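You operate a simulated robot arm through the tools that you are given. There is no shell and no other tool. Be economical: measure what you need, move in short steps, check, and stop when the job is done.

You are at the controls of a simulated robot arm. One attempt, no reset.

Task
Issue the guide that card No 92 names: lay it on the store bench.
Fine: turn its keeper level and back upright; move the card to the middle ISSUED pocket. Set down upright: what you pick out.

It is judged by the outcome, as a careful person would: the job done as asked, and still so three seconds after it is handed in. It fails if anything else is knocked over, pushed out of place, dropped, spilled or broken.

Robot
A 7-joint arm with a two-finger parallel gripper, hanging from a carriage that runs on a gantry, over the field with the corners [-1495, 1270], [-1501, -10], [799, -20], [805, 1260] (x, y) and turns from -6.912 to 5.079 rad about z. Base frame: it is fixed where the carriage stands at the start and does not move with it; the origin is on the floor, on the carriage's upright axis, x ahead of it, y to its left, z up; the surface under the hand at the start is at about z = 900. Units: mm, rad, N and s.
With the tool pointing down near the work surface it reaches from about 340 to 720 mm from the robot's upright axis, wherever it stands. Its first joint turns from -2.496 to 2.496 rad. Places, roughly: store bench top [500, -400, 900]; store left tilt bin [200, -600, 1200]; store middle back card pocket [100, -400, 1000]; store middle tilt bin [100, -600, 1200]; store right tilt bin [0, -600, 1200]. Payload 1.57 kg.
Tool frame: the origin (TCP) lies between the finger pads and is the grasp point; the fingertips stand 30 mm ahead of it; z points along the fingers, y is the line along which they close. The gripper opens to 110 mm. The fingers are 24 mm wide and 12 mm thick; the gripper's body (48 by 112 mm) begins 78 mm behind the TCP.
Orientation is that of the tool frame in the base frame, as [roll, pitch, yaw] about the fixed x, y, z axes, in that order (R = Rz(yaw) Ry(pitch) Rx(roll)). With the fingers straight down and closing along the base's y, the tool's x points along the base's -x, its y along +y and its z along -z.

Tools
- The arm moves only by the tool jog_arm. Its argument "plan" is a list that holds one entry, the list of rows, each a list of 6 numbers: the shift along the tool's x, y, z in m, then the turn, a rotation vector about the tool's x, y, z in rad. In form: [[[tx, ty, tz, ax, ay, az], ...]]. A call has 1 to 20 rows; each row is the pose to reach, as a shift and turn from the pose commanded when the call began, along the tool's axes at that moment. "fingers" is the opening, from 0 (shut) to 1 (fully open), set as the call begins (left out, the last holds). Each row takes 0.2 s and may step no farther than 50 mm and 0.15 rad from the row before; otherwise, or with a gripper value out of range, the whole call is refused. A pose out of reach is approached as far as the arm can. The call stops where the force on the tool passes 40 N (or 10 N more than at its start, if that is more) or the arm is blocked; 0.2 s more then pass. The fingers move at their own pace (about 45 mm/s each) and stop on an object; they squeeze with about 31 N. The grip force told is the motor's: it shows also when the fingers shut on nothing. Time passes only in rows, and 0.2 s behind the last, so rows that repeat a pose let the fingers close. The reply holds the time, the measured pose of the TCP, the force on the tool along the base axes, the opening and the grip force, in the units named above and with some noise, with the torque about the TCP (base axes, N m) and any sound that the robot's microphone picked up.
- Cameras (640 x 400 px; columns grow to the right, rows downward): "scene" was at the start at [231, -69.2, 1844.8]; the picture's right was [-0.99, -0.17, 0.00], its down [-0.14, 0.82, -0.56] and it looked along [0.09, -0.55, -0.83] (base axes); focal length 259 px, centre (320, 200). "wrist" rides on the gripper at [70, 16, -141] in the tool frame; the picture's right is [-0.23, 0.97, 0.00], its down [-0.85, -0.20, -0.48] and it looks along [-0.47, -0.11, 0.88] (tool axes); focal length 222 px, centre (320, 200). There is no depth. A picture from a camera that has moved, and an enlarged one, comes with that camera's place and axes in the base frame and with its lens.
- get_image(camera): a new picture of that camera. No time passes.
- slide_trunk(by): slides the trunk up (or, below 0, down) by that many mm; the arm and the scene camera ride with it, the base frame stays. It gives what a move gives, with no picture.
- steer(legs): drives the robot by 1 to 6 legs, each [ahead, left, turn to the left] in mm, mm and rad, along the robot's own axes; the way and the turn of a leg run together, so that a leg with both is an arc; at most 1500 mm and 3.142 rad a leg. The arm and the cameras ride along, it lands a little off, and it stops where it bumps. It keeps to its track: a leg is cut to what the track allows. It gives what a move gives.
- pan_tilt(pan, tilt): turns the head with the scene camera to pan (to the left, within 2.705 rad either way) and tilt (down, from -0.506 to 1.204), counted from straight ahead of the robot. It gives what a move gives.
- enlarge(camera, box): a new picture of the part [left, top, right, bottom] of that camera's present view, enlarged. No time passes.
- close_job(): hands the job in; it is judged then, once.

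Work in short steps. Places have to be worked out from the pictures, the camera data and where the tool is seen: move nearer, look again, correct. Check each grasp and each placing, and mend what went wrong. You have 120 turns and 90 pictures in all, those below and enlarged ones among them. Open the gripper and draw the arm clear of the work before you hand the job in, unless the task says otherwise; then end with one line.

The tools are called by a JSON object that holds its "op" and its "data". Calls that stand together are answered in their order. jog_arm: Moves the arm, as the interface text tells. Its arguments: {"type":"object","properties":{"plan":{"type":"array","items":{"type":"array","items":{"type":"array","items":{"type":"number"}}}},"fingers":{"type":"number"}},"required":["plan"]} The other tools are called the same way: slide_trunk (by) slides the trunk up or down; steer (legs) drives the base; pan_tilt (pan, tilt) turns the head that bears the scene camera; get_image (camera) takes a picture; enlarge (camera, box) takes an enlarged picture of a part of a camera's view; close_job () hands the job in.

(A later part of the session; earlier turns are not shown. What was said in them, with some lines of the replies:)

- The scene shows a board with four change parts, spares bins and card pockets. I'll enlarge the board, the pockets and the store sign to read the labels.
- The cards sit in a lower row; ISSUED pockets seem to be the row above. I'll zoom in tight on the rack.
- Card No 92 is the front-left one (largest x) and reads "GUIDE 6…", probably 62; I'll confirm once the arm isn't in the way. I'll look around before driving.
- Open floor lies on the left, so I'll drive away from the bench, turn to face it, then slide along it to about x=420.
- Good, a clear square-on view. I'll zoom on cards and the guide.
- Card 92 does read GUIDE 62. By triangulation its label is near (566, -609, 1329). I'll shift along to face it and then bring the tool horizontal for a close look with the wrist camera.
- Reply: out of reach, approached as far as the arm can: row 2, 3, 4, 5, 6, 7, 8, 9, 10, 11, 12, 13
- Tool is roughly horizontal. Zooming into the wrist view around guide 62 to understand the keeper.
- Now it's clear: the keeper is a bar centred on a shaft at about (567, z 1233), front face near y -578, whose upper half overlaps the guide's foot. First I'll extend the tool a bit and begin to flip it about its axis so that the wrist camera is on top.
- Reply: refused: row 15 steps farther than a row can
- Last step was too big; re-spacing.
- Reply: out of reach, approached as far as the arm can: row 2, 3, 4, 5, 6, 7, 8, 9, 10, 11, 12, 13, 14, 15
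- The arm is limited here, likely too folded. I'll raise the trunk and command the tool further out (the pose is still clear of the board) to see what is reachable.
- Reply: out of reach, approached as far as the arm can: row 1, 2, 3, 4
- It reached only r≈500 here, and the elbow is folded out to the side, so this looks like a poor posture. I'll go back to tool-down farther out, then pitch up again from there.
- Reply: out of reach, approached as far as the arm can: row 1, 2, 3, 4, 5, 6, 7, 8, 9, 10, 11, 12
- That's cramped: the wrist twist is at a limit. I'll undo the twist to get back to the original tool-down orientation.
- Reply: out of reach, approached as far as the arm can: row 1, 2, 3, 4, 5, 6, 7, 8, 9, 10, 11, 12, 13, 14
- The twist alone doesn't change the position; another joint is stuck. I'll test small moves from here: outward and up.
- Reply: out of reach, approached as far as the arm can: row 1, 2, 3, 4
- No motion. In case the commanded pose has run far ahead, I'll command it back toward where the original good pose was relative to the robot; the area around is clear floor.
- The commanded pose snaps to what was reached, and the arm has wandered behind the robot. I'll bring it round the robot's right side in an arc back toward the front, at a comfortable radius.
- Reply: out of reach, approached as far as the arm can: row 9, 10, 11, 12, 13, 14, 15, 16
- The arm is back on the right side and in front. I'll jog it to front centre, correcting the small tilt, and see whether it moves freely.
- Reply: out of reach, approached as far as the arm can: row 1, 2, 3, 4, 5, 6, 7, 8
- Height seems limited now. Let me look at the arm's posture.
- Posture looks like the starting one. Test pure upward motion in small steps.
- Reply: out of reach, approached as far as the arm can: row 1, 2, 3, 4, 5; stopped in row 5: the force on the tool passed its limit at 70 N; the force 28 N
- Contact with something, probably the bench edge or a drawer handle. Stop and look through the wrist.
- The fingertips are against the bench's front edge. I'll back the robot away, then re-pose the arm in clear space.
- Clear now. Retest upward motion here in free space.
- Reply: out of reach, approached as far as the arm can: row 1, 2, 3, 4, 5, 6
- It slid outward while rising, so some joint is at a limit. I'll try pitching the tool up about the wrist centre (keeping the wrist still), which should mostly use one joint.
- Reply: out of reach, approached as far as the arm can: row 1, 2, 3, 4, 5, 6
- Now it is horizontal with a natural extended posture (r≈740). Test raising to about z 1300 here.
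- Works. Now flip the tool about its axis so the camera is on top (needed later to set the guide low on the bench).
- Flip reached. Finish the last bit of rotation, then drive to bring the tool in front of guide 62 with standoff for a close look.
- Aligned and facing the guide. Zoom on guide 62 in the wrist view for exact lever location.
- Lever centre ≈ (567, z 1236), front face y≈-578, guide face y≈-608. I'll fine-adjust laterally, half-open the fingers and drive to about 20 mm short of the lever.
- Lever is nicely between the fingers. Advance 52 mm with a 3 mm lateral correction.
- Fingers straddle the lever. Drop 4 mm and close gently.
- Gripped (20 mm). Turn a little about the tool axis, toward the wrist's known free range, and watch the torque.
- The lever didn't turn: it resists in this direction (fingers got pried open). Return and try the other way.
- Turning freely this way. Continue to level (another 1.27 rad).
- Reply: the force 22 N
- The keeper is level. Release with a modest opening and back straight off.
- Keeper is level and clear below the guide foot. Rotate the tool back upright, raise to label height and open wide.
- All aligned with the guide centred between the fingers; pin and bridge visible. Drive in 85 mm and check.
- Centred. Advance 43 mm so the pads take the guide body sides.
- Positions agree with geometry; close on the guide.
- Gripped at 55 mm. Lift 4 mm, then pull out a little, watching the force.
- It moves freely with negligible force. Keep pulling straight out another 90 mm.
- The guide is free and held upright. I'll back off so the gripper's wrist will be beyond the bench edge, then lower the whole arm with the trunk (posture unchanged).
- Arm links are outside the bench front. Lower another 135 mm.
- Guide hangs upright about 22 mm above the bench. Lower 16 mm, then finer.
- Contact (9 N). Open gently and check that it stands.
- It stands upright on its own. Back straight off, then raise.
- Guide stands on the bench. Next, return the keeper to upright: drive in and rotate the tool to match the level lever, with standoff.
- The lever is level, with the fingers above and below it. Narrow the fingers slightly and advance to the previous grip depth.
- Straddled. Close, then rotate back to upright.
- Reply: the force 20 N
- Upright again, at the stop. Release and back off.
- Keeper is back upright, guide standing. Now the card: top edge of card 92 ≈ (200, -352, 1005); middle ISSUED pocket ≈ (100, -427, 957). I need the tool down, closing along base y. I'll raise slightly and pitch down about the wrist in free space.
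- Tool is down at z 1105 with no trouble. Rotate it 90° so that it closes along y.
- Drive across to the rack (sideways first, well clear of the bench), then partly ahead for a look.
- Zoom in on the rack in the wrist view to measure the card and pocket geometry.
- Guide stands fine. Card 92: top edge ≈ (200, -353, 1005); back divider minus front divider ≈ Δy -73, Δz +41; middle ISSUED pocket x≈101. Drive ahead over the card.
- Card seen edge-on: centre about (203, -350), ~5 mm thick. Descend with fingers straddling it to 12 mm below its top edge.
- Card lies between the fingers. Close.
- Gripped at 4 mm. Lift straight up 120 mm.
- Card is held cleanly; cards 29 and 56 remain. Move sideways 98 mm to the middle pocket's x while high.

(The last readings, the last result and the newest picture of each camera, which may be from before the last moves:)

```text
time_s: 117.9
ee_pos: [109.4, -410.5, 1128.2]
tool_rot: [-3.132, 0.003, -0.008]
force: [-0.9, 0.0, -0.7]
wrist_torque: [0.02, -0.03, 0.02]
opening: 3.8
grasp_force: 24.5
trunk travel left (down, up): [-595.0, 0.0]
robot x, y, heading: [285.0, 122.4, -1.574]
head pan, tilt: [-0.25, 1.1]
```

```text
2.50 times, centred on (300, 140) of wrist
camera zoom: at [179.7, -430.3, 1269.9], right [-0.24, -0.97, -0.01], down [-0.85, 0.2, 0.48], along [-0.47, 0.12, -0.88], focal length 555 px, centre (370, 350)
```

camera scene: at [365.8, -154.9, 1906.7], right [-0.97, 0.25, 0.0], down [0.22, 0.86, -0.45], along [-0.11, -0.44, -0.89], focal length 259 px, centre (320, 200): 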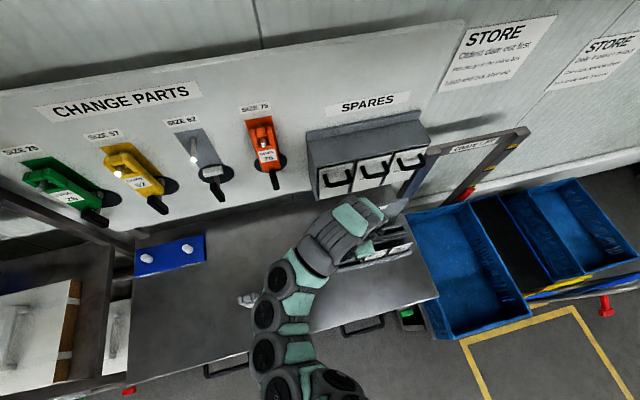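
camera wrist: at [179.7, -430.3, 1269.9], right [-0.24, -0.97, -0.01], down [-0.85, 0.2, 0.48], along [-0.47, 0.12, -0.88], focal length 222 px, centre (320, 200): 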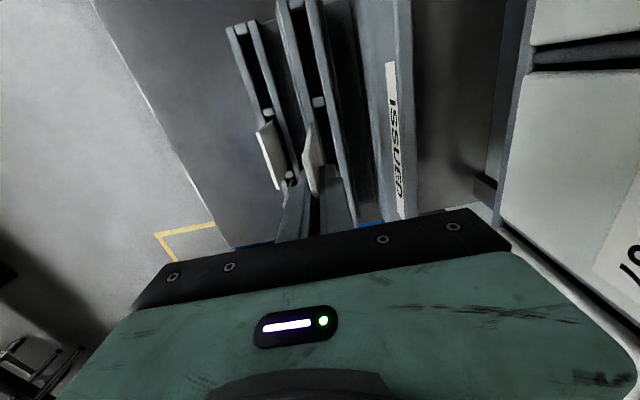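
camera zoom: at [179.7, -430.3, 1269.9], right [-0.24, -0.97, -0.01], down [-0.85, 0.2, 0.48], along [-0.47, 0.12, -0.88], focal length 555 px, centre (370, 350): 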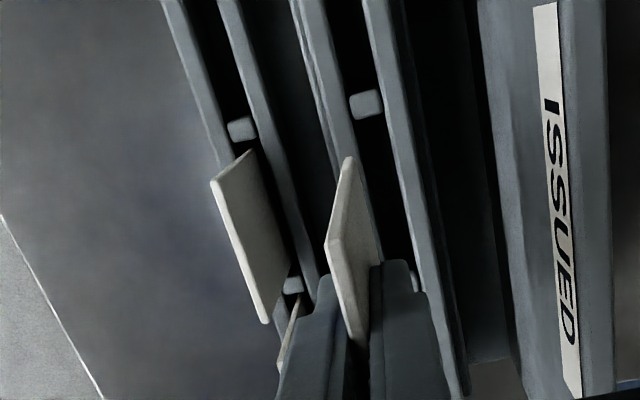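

Slot is ~18 mm wide; in this view it lies ≈9 mm further back than the card, and x is centred. Shift back 10 mm and lower to just above the slot.

{"op": "jog_arm", "data": {"plan": [[[0, 0.01, 0, 0, 0, 0], [0, 0.0102, 0.02, 0, 0, 0], [0, 0.0104, 0.04, 0, 0, 0], [0, 0.0106, 0.055, 0, 0, 0], [0, 0.0106, 0.055, 0, 0, 0]]]}}

{"op": "enlarge", "data": {"camera": "wrist", "box": [220, 60, 380, 220]}}

{"op": "enlarge", "data": {"camera": "scene", "box": [300, 180, 460, 300]}}

```text
time_s: 119.1
ee_pos: [107.6, -422.0, 1076.9]
tool_rot: [-3.13, 0.0, -0.01]
force: [0.8, -0.4, -1.0]
wrist_torque: [0.01, 0.0, 0.0]
opening: 4.1
grasp_force: 25.1
trunk travel left (down, up): [-595.0, 0.0]
robot x, y, heading: [289.3, 124.5, -1.575]
head pan, tilt: [-0.25, 1.1]
```

```text
2.50 times, centred on (300, 140) of wrist
camera zoom: at [178.4, -441.0, 1217.3], right [-0.24, -0.97, -0.01], down [-0.85, 0.2, 0.48], along [-0.47, 0.12, -0.88], focal length 555 px, centre (370, 350)
```

zoom: 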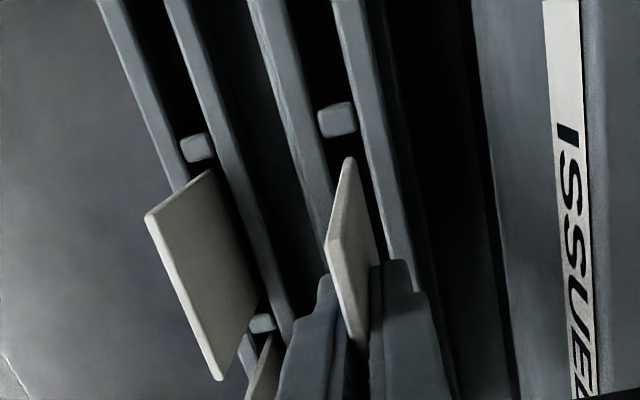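

```text
3.33 times, centred on (380, 240) of scene
camera zoom: at [268.7, -154.3, 1906.7], right [-0.97, 0.25, 0.0], down [0.23, 0.86, -0.45], along [-0.11, -0.44, -0.89], focal length 864 px, centre (120, 67)
```

zoom: 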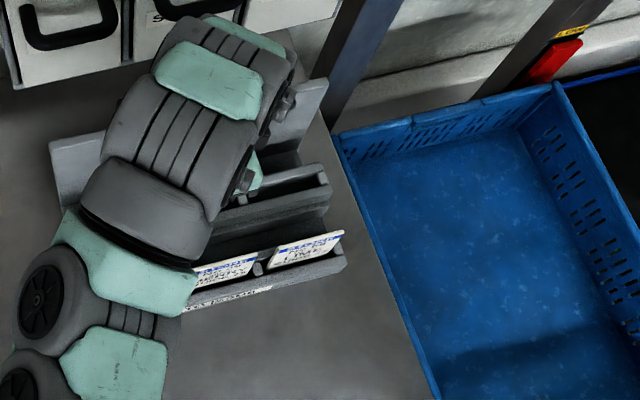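

Card bottom is just above the slot and inside its edges (slot ≈ -426…-410, card ≈ -421). Nudge forward 2 mm and lower with small steps.

{"op": "jog_arm", "data": {"plan": [[[0, -0.002, 0.006, 0, 0, 0], [0, -0.002, 0.014, 0, 0, 0], [0, -0.002, 0.022, 0, 0, 0], [0, -0.002, 0.03, 0, 0, 0]]]}}

{"op": "enlarge", "data": {"camera": "wrist", "box": [220, 60, 380, 220]}}

```text
time_s: 120.1
ee_pos: [108.7, -419.7, 1044.2]
tool_rot: [-3.131, 0.002, -0.008]
force: [-0.3, 0.0, 0.1]
wrist_torque: [0.03, 0.0, 0.01]
opening: 4.3
grasp_force: 24.9
trunk travel left (down, up): [-595.0, 0.0]
robot x, y, heading: [289.4, 124.2, -1.577]
head pan, tilt: [-0.25, 1.1]
```

```text
2.50 times, centred on (300, 140) of wrist
camera zoom: at [178.7, -438.9, 1186.7], right [-0.24, -0.97, -0.01], down [-0.85, 0.2, 0.48], along [-0.47, 0.12, -0.88], focal length 555 px, centre (370, 350)
```

zoom: 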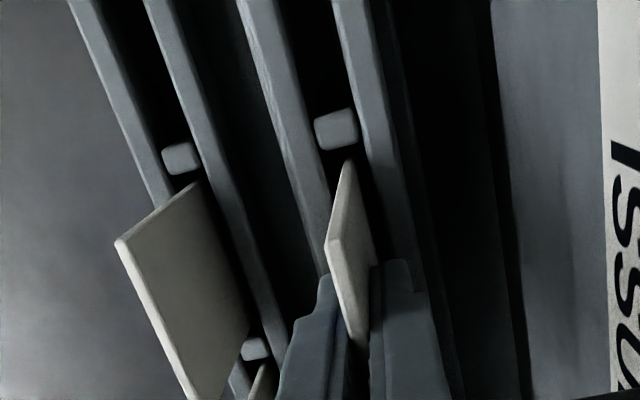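

Card is entering the slot with no force. Lower slowly until it bottoms.

{"op": "jog_arm", "data": {"plan": [[[0, 0, 0.002, 0, 0, 0], [0, 0, 0.004, 0, 0, 0], [0, 0, 0.006, 0, 0, 0], [0, 0, 0.008, 0, 0, 0]]]}}

```text
time_s: 121.1
ee_pos: [105.8, -419.6, 1037.5]
tool_rot: [-3.131, 0.002, -0.008]
force: [-0.4, 0.0, -0.6]
wrist_torque: [0.01, -0.02, 0.02]
opening: 4.2
grasp_force: 25.1
trunk travel left (down, up): [-595.0, 0.0]
robot x, y, heading: [288.1, 124.1, -1.575]
head pan, tilt: [-0.25, 1.1]
```

{"op": "jog_arm", "data": {"plan": [[[0, 0, 0.001, 0, 0, 0], [0, 0, 0.002, 0, 0, 0], [0, 0, 0.003, 0, 0, 0], [0, 0, 0.004, 0, 0, 0], [0, 0, 0.005, 0, 0, 0]]]}}

{"op": "enlarge", "data": {"camera": "wrist", "box": [220, 60, 380, 220]}}

```text
time_s: 122.3
ee_pos: [109.3, -419.7, 1032.9]
tool_rot: [-3.133, 0.002, -0.009]
force: [3.0, 4.9, 17.6]
wrist_torque: [0.42, -0.28, 0.02]
opening: 4.2
grasp_force: 24.9
trunk travel left (down, up): [-595.0, 0.0]
robot x, y, heading: [287.8, 131.2, -1.577]
head pan, tilt: [-0.25, 1.1]
```

```text
2.50 times, centred on (300, 140) of wrist
camera zoom: at [178.5, -438.6, 1174.4], right [-0.24, -0.97, -0.01], down [-0.85, 0.2, 0.48], along [-0.47, 0.12, -0.88], focal length 555 px, centre (370, 350)
```

zoom: 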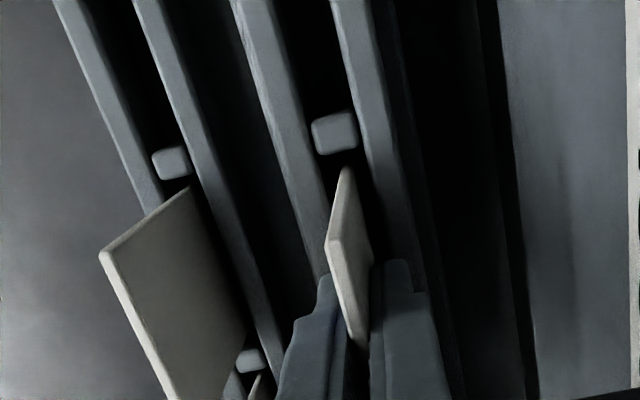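

Bottomed at the predicted height (17 N). Open the fingers and rise.

{"op": "jog_arm", "data": {"plan": [[[0, 0, -0.001, 0, 0, 0], [0, 0, -0.001, 0, 0, 0], [0, 0, -0.001, 0, 0, 0], [0, 0, -0.001, 0, 0, 0]]], "fingers": 0.35}}

{"op": "jog_arm", "data": {"plan": [[[0, 0, -0.02, 0, 0, 0], [0, 0, -0.04, 0, 0, 0], [0, 0, -0.06, 0, 0, 0], [0, 0, -0.08, 0, 0, 0], [0, 0, -0.095, 0, 0, 0]]]}}

{"op": "get_image", "data": {"camera": "wrist"}}

```text
time_s: 123.3
ee_pos: [107.5, -419.3, 1032.9]
tool_rot: [-3.131, 0.001, -0.01]
force: [0.6, -0.3, -0.9]
wrist_torque: [0.0, 0.02, 0.0]
opening: 38.7
grasp_force: 0.1
trunk travel left (down, up): [-595.0, 0.0]
robot x, y, heading: [284.5, 127.0, -1.577]
head pan, tilt: [-0.25, 1.1]
```

```text
time_s: 124.5
ee_pos: [107.4, -420.0, 1128.3]
tool_rot: [-3.13, 0.001, -0.008]
force: [0.5, 0.2, -0.2]
wrist_torque: [-0.03, -0.01, 0.0]
opening: 38.3
grasp_force: 0.1
trunk travel left (down, up): [-595.0, 0.0]
robot x, y, heading: [285.2, 124.6, -1.573]
head pan, tilt: [-0.25, 1.1]
```

```text
20 pictures are left
camera wrist: at [178.1, -439.5, 1270.0], right [-0.23, -0.97, -0.01], down [-0.85, 0.2, 0.48], along [-0.47, 0.12, -0.88], focal length 222 px, centre (320, 200)
```

wrist: 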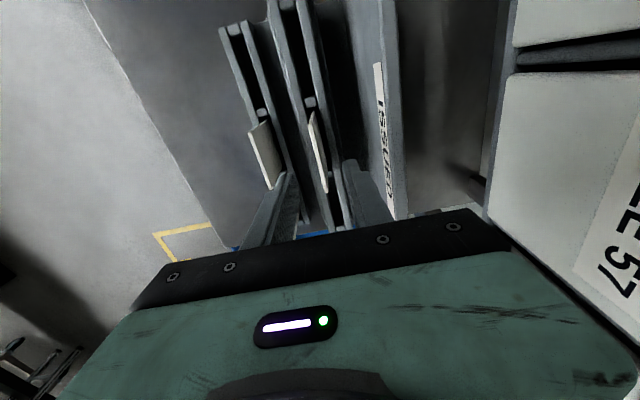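

The card stays in the middle ISSUED pocket. Back the robot straight away and take a final look.

{"op": "steer", "data": {"legs": [[-480, 0, 0]]}}

{"op": "pan_tilt", "data": {"pan": 0, "tilt": 0.8}}

{"op": "get_image", "data": {"camera": "scene"}}

```text
time_s: 127.3
ee_pos: [106.2, 38.8, 1126.9]
tool_rot: [-3.132, 0.001, -0.021]
force: [0.7, -0.2, -0.3]
wrist_torque: [0.03, 0.0, -0.02]
opening: 38.2
grasp_force: 0.1
trunk travel left (down, up): [-595.0, 0.0]
robot x, y, heading: [295.8, 581.9, -1.591]
head pan, tilt: [-0.25, 1.1]
```

```text
time_s: 128.1
ee_pos: [105.9, 39.9, 1128.9]
tool_rot: [-3.131, 0.001, -0.022]
force: [-0.3, 1.1, 0.7]
wrist_torque: [-0.01, 0.02, 0.0]
opening: 38.6
grasp_force: 0.0
trunk travel left (down, up): [-595.0, 0.0]
robot x, y, heading: [294.4, 582.9, -1.589]
head pan, tilt: [0.0, 0.799]
```

```text
19 pictures are left
camera scene: at [285.9, 284.0, 1928.4], right [-1.0, 0.02, 0.0], down [0.01, 0.72, -0.7], along [-0.01, -0.7, -0.72], focal length 259 px, centre (320, 200)
```

scene: 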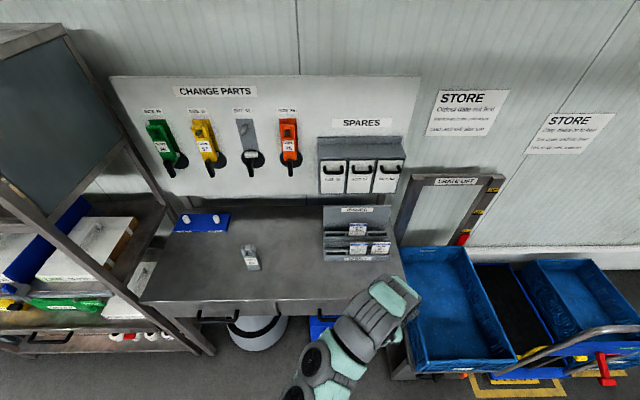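

{"op": "enlarge", "data": {"camera": "scene", "box": [310, 195, 400, 270]}}

{"op": "enlarge", "data": {"camera": "scene", "box": [130, 100, 310, 290]}}

```text
5.33 times, centred on (355, 232) of scene
camera zoom: at [285.9, 284.0, 1928.4], right [-1.0, 0.02, 0.0], down [0.01, 0.72, -0.7], along [-0.01, -0.7, -0.72], focal length 1383 px, centre (133, 27)
```

zoom: 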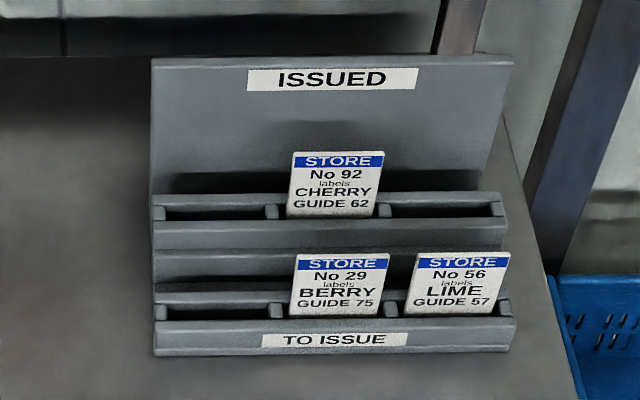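

```text
2.11 times, centred on (220, 195) of scene
camera zoom: at [285.9, 284.0, 1928.4], right [-1.0, 0.02, 0.0], down [0.01, 0.72, -0.7], along [-0.01, -0.7, -0.72], focal length 546 px, centre (530, 210)
```

zoom: 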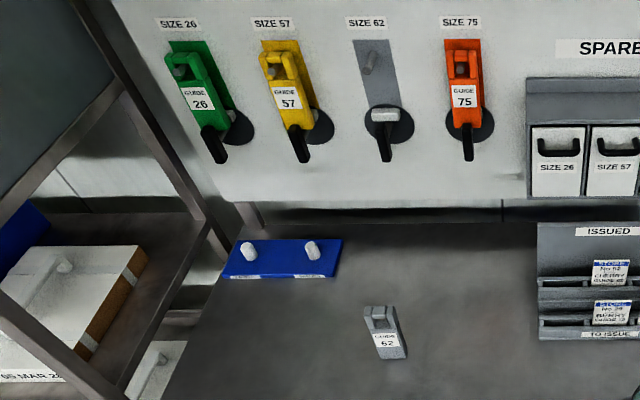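

Everything is in place: guide 62 upright on the bench, keeper upright, card 92 in the middle ISSUED pocket. Open the gripper fully and hand in.

{"op": "jog_arm", "data": {"plan": [[[0, 0, 0, 0, 0, 0], [0, 0, 0, 0, 0, 0], [0, 0, 0, 0, 0, 0], [0, 0, 0, 0, 0, 0]]], "fingers": 1.0}}

{"op": "close_job", "data": {}}

```text
time_s: 129.1
ee_pos: [105.8, 40.6, 1128.3]
tool_rot: [-3.132, 0.003, -0.021]
force: [0.3, -0.6, 0.6]
wrist_torque: [-0.01, -0.01, -0.02]
opening: 110.0
grasp_force: 0.0
trunk travel left (down, up): [-595.0, 0.0]
robot x, y, heading: [293.1, 583.8, -1.586]
head pan, tilt: [0.0, 0.799]
```

```text
The job is handed in.
```

Guide 62 stands upright on the store bench, its keeper was turned level and is back upright, card No 92 is in the middle ISSUED pocket, and the job is handed in; early on the fingertips pressed the bench's front edge (about 70 N), and nothing looked moved or damaged afterwards.
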